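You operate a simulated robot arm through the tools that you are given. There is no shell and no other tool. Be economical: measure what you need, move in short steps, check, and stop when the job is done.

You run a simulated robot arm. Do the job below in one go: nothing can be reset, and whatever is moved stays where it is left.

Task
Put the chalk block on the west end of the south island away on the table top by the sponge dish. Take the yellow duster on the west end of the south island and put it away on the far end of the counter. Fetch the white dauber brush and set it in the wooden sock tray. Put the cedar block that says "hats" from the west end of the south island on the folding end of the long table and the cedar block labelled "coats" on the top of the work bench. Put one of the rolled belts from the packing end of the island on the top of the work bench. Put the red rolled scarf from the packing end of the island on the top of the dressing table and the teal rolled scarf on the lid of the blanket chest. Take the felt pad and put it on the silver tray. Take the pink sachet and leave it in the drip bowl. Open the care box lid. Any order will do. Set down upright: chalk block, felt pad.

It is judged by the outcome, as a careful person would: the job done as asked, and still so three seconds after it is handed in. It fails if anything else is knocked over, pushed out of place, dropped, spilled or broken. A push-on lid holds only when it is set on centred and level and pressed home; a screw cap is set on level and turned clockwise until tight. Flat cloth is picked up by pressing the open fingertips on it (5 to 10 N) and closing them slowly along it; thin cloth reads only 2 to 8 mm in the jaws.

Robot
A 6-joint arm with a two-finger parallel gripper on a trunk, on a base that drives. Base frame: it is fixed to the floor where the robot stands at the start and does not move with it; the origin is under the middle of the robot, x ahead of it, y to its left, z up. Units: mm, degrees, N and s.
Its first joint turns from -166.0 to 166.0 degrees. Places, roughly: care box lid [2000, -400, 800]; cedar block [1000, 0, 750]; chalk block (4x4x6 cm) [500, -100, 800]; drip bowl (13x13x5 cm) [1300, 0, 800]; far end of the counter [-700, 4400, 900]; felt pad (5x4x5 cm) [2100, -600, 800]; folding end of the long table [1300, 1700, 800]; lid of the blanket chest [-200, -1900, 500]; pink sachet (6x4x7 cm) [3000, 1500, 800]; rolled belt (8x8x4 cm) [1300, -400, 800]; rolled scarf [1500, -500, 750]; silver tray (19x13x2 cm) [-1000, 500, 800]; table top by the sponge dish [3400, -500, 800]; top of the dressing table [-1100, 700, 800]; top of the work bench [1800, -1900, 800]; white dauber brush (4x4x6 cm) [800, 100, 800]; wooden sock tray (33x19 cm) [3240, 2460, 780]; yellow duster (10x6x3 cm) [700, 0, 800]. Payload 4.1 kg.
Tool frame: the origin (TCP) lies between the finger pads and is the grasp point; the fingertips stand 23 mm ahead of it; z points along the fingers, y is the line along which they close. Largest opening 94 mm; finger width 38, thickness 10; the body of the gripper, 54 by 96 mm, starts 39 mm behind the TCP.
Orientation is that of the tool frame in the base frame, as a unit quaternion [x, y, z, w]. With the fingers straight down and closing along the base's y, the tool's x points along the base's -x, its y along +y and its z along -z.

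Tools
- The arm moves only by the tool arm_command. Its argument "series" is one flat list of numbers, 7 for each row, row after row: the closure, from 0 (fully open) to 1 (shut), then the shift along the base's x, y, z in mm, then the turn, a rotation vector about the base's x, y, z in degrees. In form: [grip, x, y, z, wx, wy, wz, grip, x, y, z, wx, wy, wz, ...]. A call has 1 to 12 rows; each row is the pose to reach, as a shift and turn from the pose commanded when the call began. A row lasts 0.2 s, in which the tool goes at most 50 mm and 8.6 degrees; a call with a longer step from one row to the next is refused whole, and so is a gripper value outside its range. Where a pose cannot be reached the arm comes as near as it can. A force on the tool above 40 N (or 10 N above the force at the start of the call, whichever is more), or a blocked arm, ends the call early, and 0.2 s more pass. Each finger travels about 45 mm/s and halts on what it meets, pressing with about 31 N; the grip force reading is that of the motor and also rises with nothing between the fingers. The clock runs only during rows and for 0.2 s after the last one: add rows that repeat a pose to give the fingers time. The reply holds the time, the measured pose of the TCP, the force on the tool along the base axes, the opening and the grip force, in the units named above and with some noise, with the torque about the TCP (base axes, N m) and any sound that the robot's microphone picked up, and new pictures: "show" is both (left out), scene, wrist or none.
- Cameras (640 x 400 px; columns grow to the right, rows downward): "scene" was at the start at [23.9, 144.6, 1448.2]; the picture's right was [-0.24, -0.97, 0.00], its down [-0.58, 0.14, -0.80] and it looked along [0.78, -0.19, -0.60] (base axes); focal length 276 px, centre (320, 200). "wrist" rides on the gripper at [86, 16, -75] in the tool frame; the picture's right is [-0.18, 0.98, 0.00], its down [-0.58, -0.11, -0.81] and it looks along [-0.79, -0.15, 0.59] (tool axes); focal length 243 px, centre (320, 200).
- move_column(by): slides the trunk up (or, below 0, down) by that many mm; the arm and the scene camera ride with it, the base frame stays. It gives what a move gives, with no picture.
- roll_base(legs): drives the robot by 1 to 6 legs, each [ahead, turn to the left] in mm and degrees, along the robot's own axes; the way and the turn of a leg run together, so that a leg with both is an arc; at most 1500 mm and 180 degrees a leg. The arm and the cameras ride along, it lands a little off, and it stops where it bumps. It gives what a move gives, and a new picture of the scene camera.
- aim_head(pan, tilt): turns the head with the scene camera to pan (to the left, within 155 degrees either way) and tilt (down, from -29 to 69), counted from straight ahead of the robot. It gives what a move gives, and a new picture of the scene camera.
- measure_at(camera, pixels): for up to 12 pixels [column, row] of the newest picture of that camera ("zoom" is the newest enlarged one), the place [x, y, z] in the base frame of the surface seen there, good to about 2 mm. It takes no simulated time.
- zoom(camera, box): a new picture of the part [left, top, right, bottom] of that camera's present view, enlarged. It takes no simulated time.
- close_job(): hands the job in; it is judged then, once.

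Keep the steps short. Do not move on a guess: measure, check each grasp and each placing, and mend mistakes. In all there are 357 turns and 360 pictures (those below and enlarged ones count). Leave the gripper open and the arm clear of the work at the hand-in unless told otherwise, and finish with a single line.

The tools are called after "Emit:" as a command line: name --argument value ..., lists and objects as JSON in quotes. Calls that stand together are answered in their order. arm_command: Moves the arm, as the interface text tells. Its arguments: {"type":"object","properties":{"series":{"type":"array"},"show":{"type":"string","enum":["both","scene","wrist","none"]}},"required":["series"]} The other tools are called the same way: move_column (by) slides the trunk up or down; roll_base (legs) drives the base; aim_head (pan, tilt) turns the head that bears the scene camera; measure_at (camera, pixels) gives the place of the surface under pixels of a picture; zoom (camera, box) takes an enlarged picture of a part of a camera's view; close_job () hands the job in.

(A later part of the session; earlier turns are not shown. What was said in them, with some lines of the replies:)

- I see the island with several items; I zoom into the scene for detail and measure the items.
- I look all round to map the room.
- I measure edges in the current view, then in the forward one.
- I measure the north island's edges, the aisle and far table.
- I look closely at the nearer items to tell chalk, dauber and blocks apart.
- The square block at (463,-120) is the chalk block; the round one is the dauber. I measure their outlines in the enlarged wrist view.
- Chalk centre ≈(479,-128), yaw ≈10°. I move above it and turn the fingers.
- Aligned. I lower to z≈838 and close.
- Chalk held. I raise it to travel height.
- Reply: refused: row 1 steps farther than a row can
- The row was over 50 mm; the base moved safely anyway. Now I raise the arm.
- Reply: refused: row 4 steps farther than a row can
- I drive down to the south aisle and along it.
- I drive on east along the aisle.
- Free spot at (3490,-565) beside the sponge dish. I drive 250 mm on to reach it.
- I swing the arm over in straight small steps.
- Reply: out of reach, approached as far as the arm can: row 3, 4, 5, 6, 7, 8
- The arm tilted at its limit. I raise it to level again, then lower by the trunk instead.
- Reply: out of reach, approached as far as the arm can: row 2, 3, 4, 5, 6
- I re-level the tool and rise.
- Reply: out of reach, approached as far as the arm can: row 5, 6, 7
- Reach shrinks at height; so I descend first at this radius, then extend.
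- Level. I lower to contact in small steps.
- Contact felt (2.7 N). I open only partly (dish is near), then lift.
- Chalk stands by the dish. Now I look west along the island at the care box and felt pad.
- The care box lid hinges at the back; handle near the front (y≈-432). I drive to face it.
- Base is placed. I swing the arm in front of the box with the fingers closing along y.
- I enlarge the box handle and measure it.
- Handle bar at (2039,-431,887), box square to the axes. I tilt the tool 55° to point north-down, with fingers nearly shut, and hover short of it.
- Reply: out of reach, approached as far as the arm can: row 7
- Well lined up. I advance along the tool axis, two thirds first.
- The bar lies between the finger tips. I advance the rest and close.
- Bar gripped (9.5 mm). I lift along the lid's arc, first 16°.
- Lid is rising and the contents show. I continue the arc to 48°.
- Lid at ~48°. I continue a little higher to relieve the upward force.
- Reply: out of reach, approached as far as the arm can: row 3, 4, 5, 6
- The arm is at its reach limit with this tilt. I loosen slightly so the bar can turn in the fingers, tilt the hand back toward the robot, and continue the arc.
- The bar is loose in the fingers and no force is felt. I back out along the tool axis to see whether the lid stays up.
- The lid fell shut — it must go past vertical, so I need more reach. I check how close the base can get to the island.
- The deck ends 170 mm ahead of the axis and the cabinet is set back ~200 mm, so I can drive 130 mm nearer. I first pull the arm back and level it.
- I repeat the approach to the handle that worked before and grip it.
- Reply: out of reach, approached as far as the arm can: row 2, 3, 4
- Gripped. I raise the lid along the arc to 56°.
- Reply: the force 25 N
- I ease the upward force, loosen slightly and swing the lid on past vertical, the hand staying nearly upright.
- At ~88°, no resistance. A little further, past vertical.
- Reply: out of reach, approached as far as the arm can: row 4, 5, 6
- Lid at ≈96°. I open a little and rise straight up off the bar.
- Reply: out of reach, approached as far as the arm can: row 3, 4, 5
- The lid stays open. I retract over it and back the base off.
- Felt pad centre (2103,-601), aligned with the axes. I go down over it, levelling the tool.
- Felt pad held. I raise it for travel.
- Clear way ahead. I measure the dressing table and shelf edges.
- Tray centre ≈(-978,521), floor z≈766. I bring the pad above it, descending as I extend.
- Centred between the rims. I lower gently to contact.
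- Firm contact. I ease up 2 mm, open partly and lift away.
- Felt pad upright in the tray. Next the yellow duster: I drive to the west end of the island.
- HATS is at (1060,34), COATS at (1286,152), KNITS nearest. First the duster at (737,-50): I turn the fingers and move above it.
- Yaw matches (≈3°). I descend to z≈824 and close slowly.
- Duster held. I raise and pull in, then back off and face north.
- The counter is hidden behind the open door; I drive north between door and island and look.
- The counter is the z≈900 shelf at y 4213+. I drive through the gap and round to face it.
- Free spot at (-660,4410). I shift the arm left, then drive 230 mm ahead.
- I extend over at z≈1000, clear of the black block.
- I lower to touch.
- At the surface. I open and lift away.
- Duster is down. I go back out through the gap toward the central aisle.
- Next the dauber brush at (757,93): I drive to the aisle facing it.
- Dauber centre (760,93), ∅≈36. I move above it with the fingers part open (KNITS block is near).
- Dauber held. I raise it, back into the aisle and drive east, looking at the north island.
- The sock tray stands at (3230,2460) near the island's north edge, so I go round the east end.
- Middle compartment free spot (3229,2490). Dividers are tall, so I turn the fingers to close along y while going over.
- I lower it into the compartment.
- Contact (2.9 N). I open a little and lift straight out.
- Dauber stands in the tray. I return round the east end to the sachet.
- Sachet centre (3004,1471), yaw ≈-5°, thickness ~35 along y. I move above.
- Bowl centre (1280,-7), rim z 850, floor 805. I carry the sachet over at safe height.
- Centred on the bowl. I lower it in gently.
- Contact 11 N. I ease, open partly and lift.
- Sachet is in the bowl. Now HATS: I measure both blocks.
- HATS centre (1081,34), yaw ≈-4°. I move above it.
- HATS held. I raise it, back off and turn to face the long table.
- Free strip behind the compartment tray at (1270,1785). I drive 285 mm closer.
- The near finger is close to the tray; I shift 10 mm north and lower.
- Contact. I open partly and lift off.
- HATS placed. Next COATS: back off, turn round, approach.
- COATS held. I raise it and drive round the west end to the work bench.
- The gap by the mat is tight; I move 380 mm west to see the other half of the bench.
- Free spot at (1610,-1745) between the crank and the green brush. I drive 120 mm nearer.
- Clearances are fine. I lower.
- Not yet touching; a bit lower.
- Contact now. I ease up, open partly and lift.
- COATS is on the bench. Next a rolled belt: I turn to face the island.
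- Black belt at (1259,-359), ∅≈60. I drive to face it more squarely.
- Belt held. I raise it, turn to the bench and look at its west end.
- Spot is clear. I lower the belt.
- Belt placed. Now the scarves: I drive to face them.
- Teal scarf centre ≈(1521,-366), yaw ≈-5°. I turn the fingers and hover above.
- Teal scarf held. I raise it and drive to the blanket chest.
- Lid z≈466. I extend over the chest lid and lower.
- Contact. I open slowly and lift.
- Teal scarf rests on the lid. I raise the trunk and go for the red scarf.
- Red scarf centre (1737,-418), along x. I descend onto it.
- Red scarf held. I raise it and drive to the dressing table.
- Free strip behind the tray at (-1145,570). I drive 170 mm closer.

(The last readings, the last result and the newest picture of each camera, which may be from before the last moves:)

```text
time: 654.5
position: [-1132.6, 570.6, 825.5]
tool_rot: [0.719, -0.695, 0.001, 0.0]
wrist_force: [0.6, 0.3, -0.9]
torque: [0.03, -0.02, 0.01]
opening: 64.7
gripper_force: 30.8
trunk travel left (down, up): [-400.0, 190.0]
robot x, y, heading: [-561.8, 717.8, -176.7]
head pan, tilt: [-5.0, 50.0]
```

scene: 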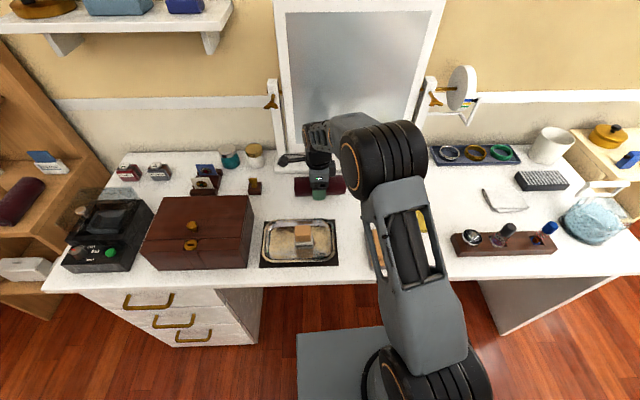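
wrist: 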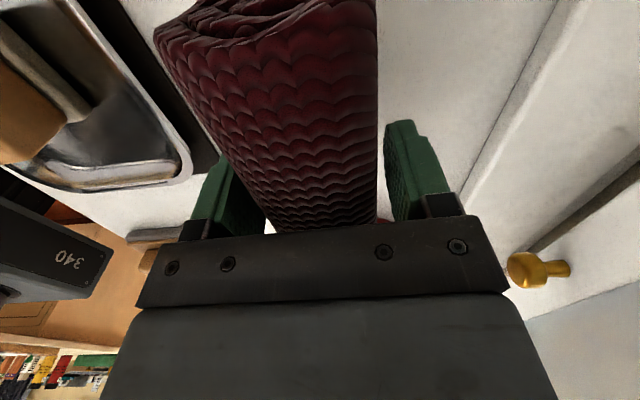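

Emit:
arm_command --series '[1, -3, 0, -20, 0, 0, 0, 1, -3, 0, -30, 0, 0, 0, 1, -3, 0, -34, 0, 0, 0, 1, -3, 0, -37, 0, 0, 0, 1, -3, 0, -39, 0, 0, 0, 1, -3, 0, -39, 0, 0, 0]' --show "none"

```text
time: 655.9
position: [-1134.4, 571.0, 789.9]
tool_rot: [0.72, -0.694, -0.001, 0.002]
wrist_force: [-1.5, 0.8, 23.0]
torque: [0.1, -0.12, 0.01]
opening: 64.6
gripper_force: 31.5
trunk travel left (down, up): [-400.0, 190.0]
robot x, y, heading: [-559.1, 717.2, -177.0]
head pan, tilt: [-5.0, 50.0]
```

Contact. I ease up, open and lift.

Emit:
arm_command --series '[1, 0, 0, 2.5, 0, 0, 0, 0.25, 0, 0, 2.5, 0, 0, 0, 0.15, 0, 0, 2.5, 0, 0, 0, 0.08, 0, 0, 2.5, 0, 0, 0, 0.08, 0, 0, 20, 0, 0, 0, 0.08, 0, 0, 55, 0, 0, 0, 0, 0, 0, 100, 0, 0, 0, 0, 20, 15, 140, 0, 0, 0, 0, 50, 30, 175, 0, 0, 0, 0, 80, 45, 210, 0, 0, 0, 0, 110, 60, 245, 0, 0, 0, 0, 140, 75, 280, 0, 0, 0]' --show "scene"

```text
time: 658.5
position: [-995.7, 646.7, 1065.0]
tool_rot: [0.719, -0.695, 0.0, -0.001]
wrist_force: [-0.2, -0.3, -0.8]
torque: [-0.02, 0.03, -0.02]
opening: 94.0
gripper_force: 0.1
trunk travel left (down, up): [-400.0, 190.0]
robot x, y, heading: [-555.7, 716.4, -176.7]
head pan, tilt: [-5.0, 50.0]
```

scene: 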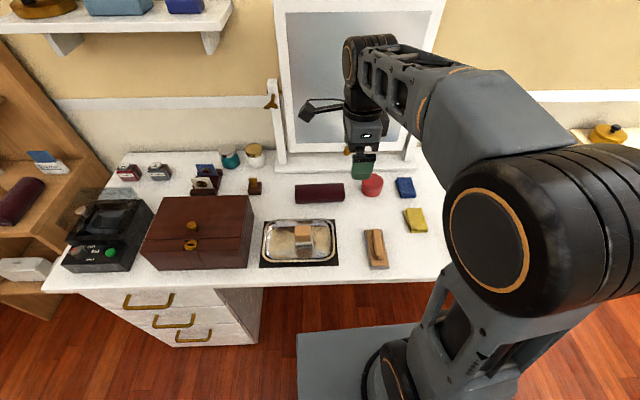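

Everything is placed. I back the base off so the arm is clear.

Emit:
roll_base --legs '[[-250, 0]]'

```text
time: 660.3
position: [-753.8, 658.6, 1064.6]
tool_rot: [0.72, -0.694, 0.001, 0.0]
wrist_force: [0.1, 0.3, -0.4]
torque: [-0.01, -0.01, 0.01]
opening: 94.0
gripper_force: 0.0
trunk travel left (down, up): [-400.0, 190.0]
robot x, y, heading: [-320.9, 729.0, -176.7]
head pan, tilt: [-5.0, 50.0]
```

scene: 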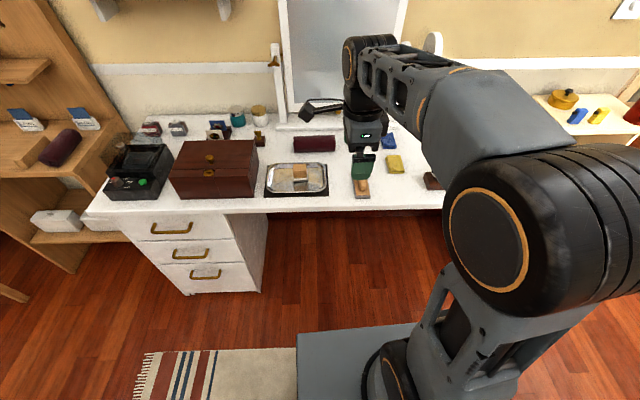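

Gripper open, arm clear, all tasks done; I hand the job in.

Emit:
close_job

```text
The job is handed in.
```

All ten items are put where you asked, the care box lid is open, and the job is handed in.
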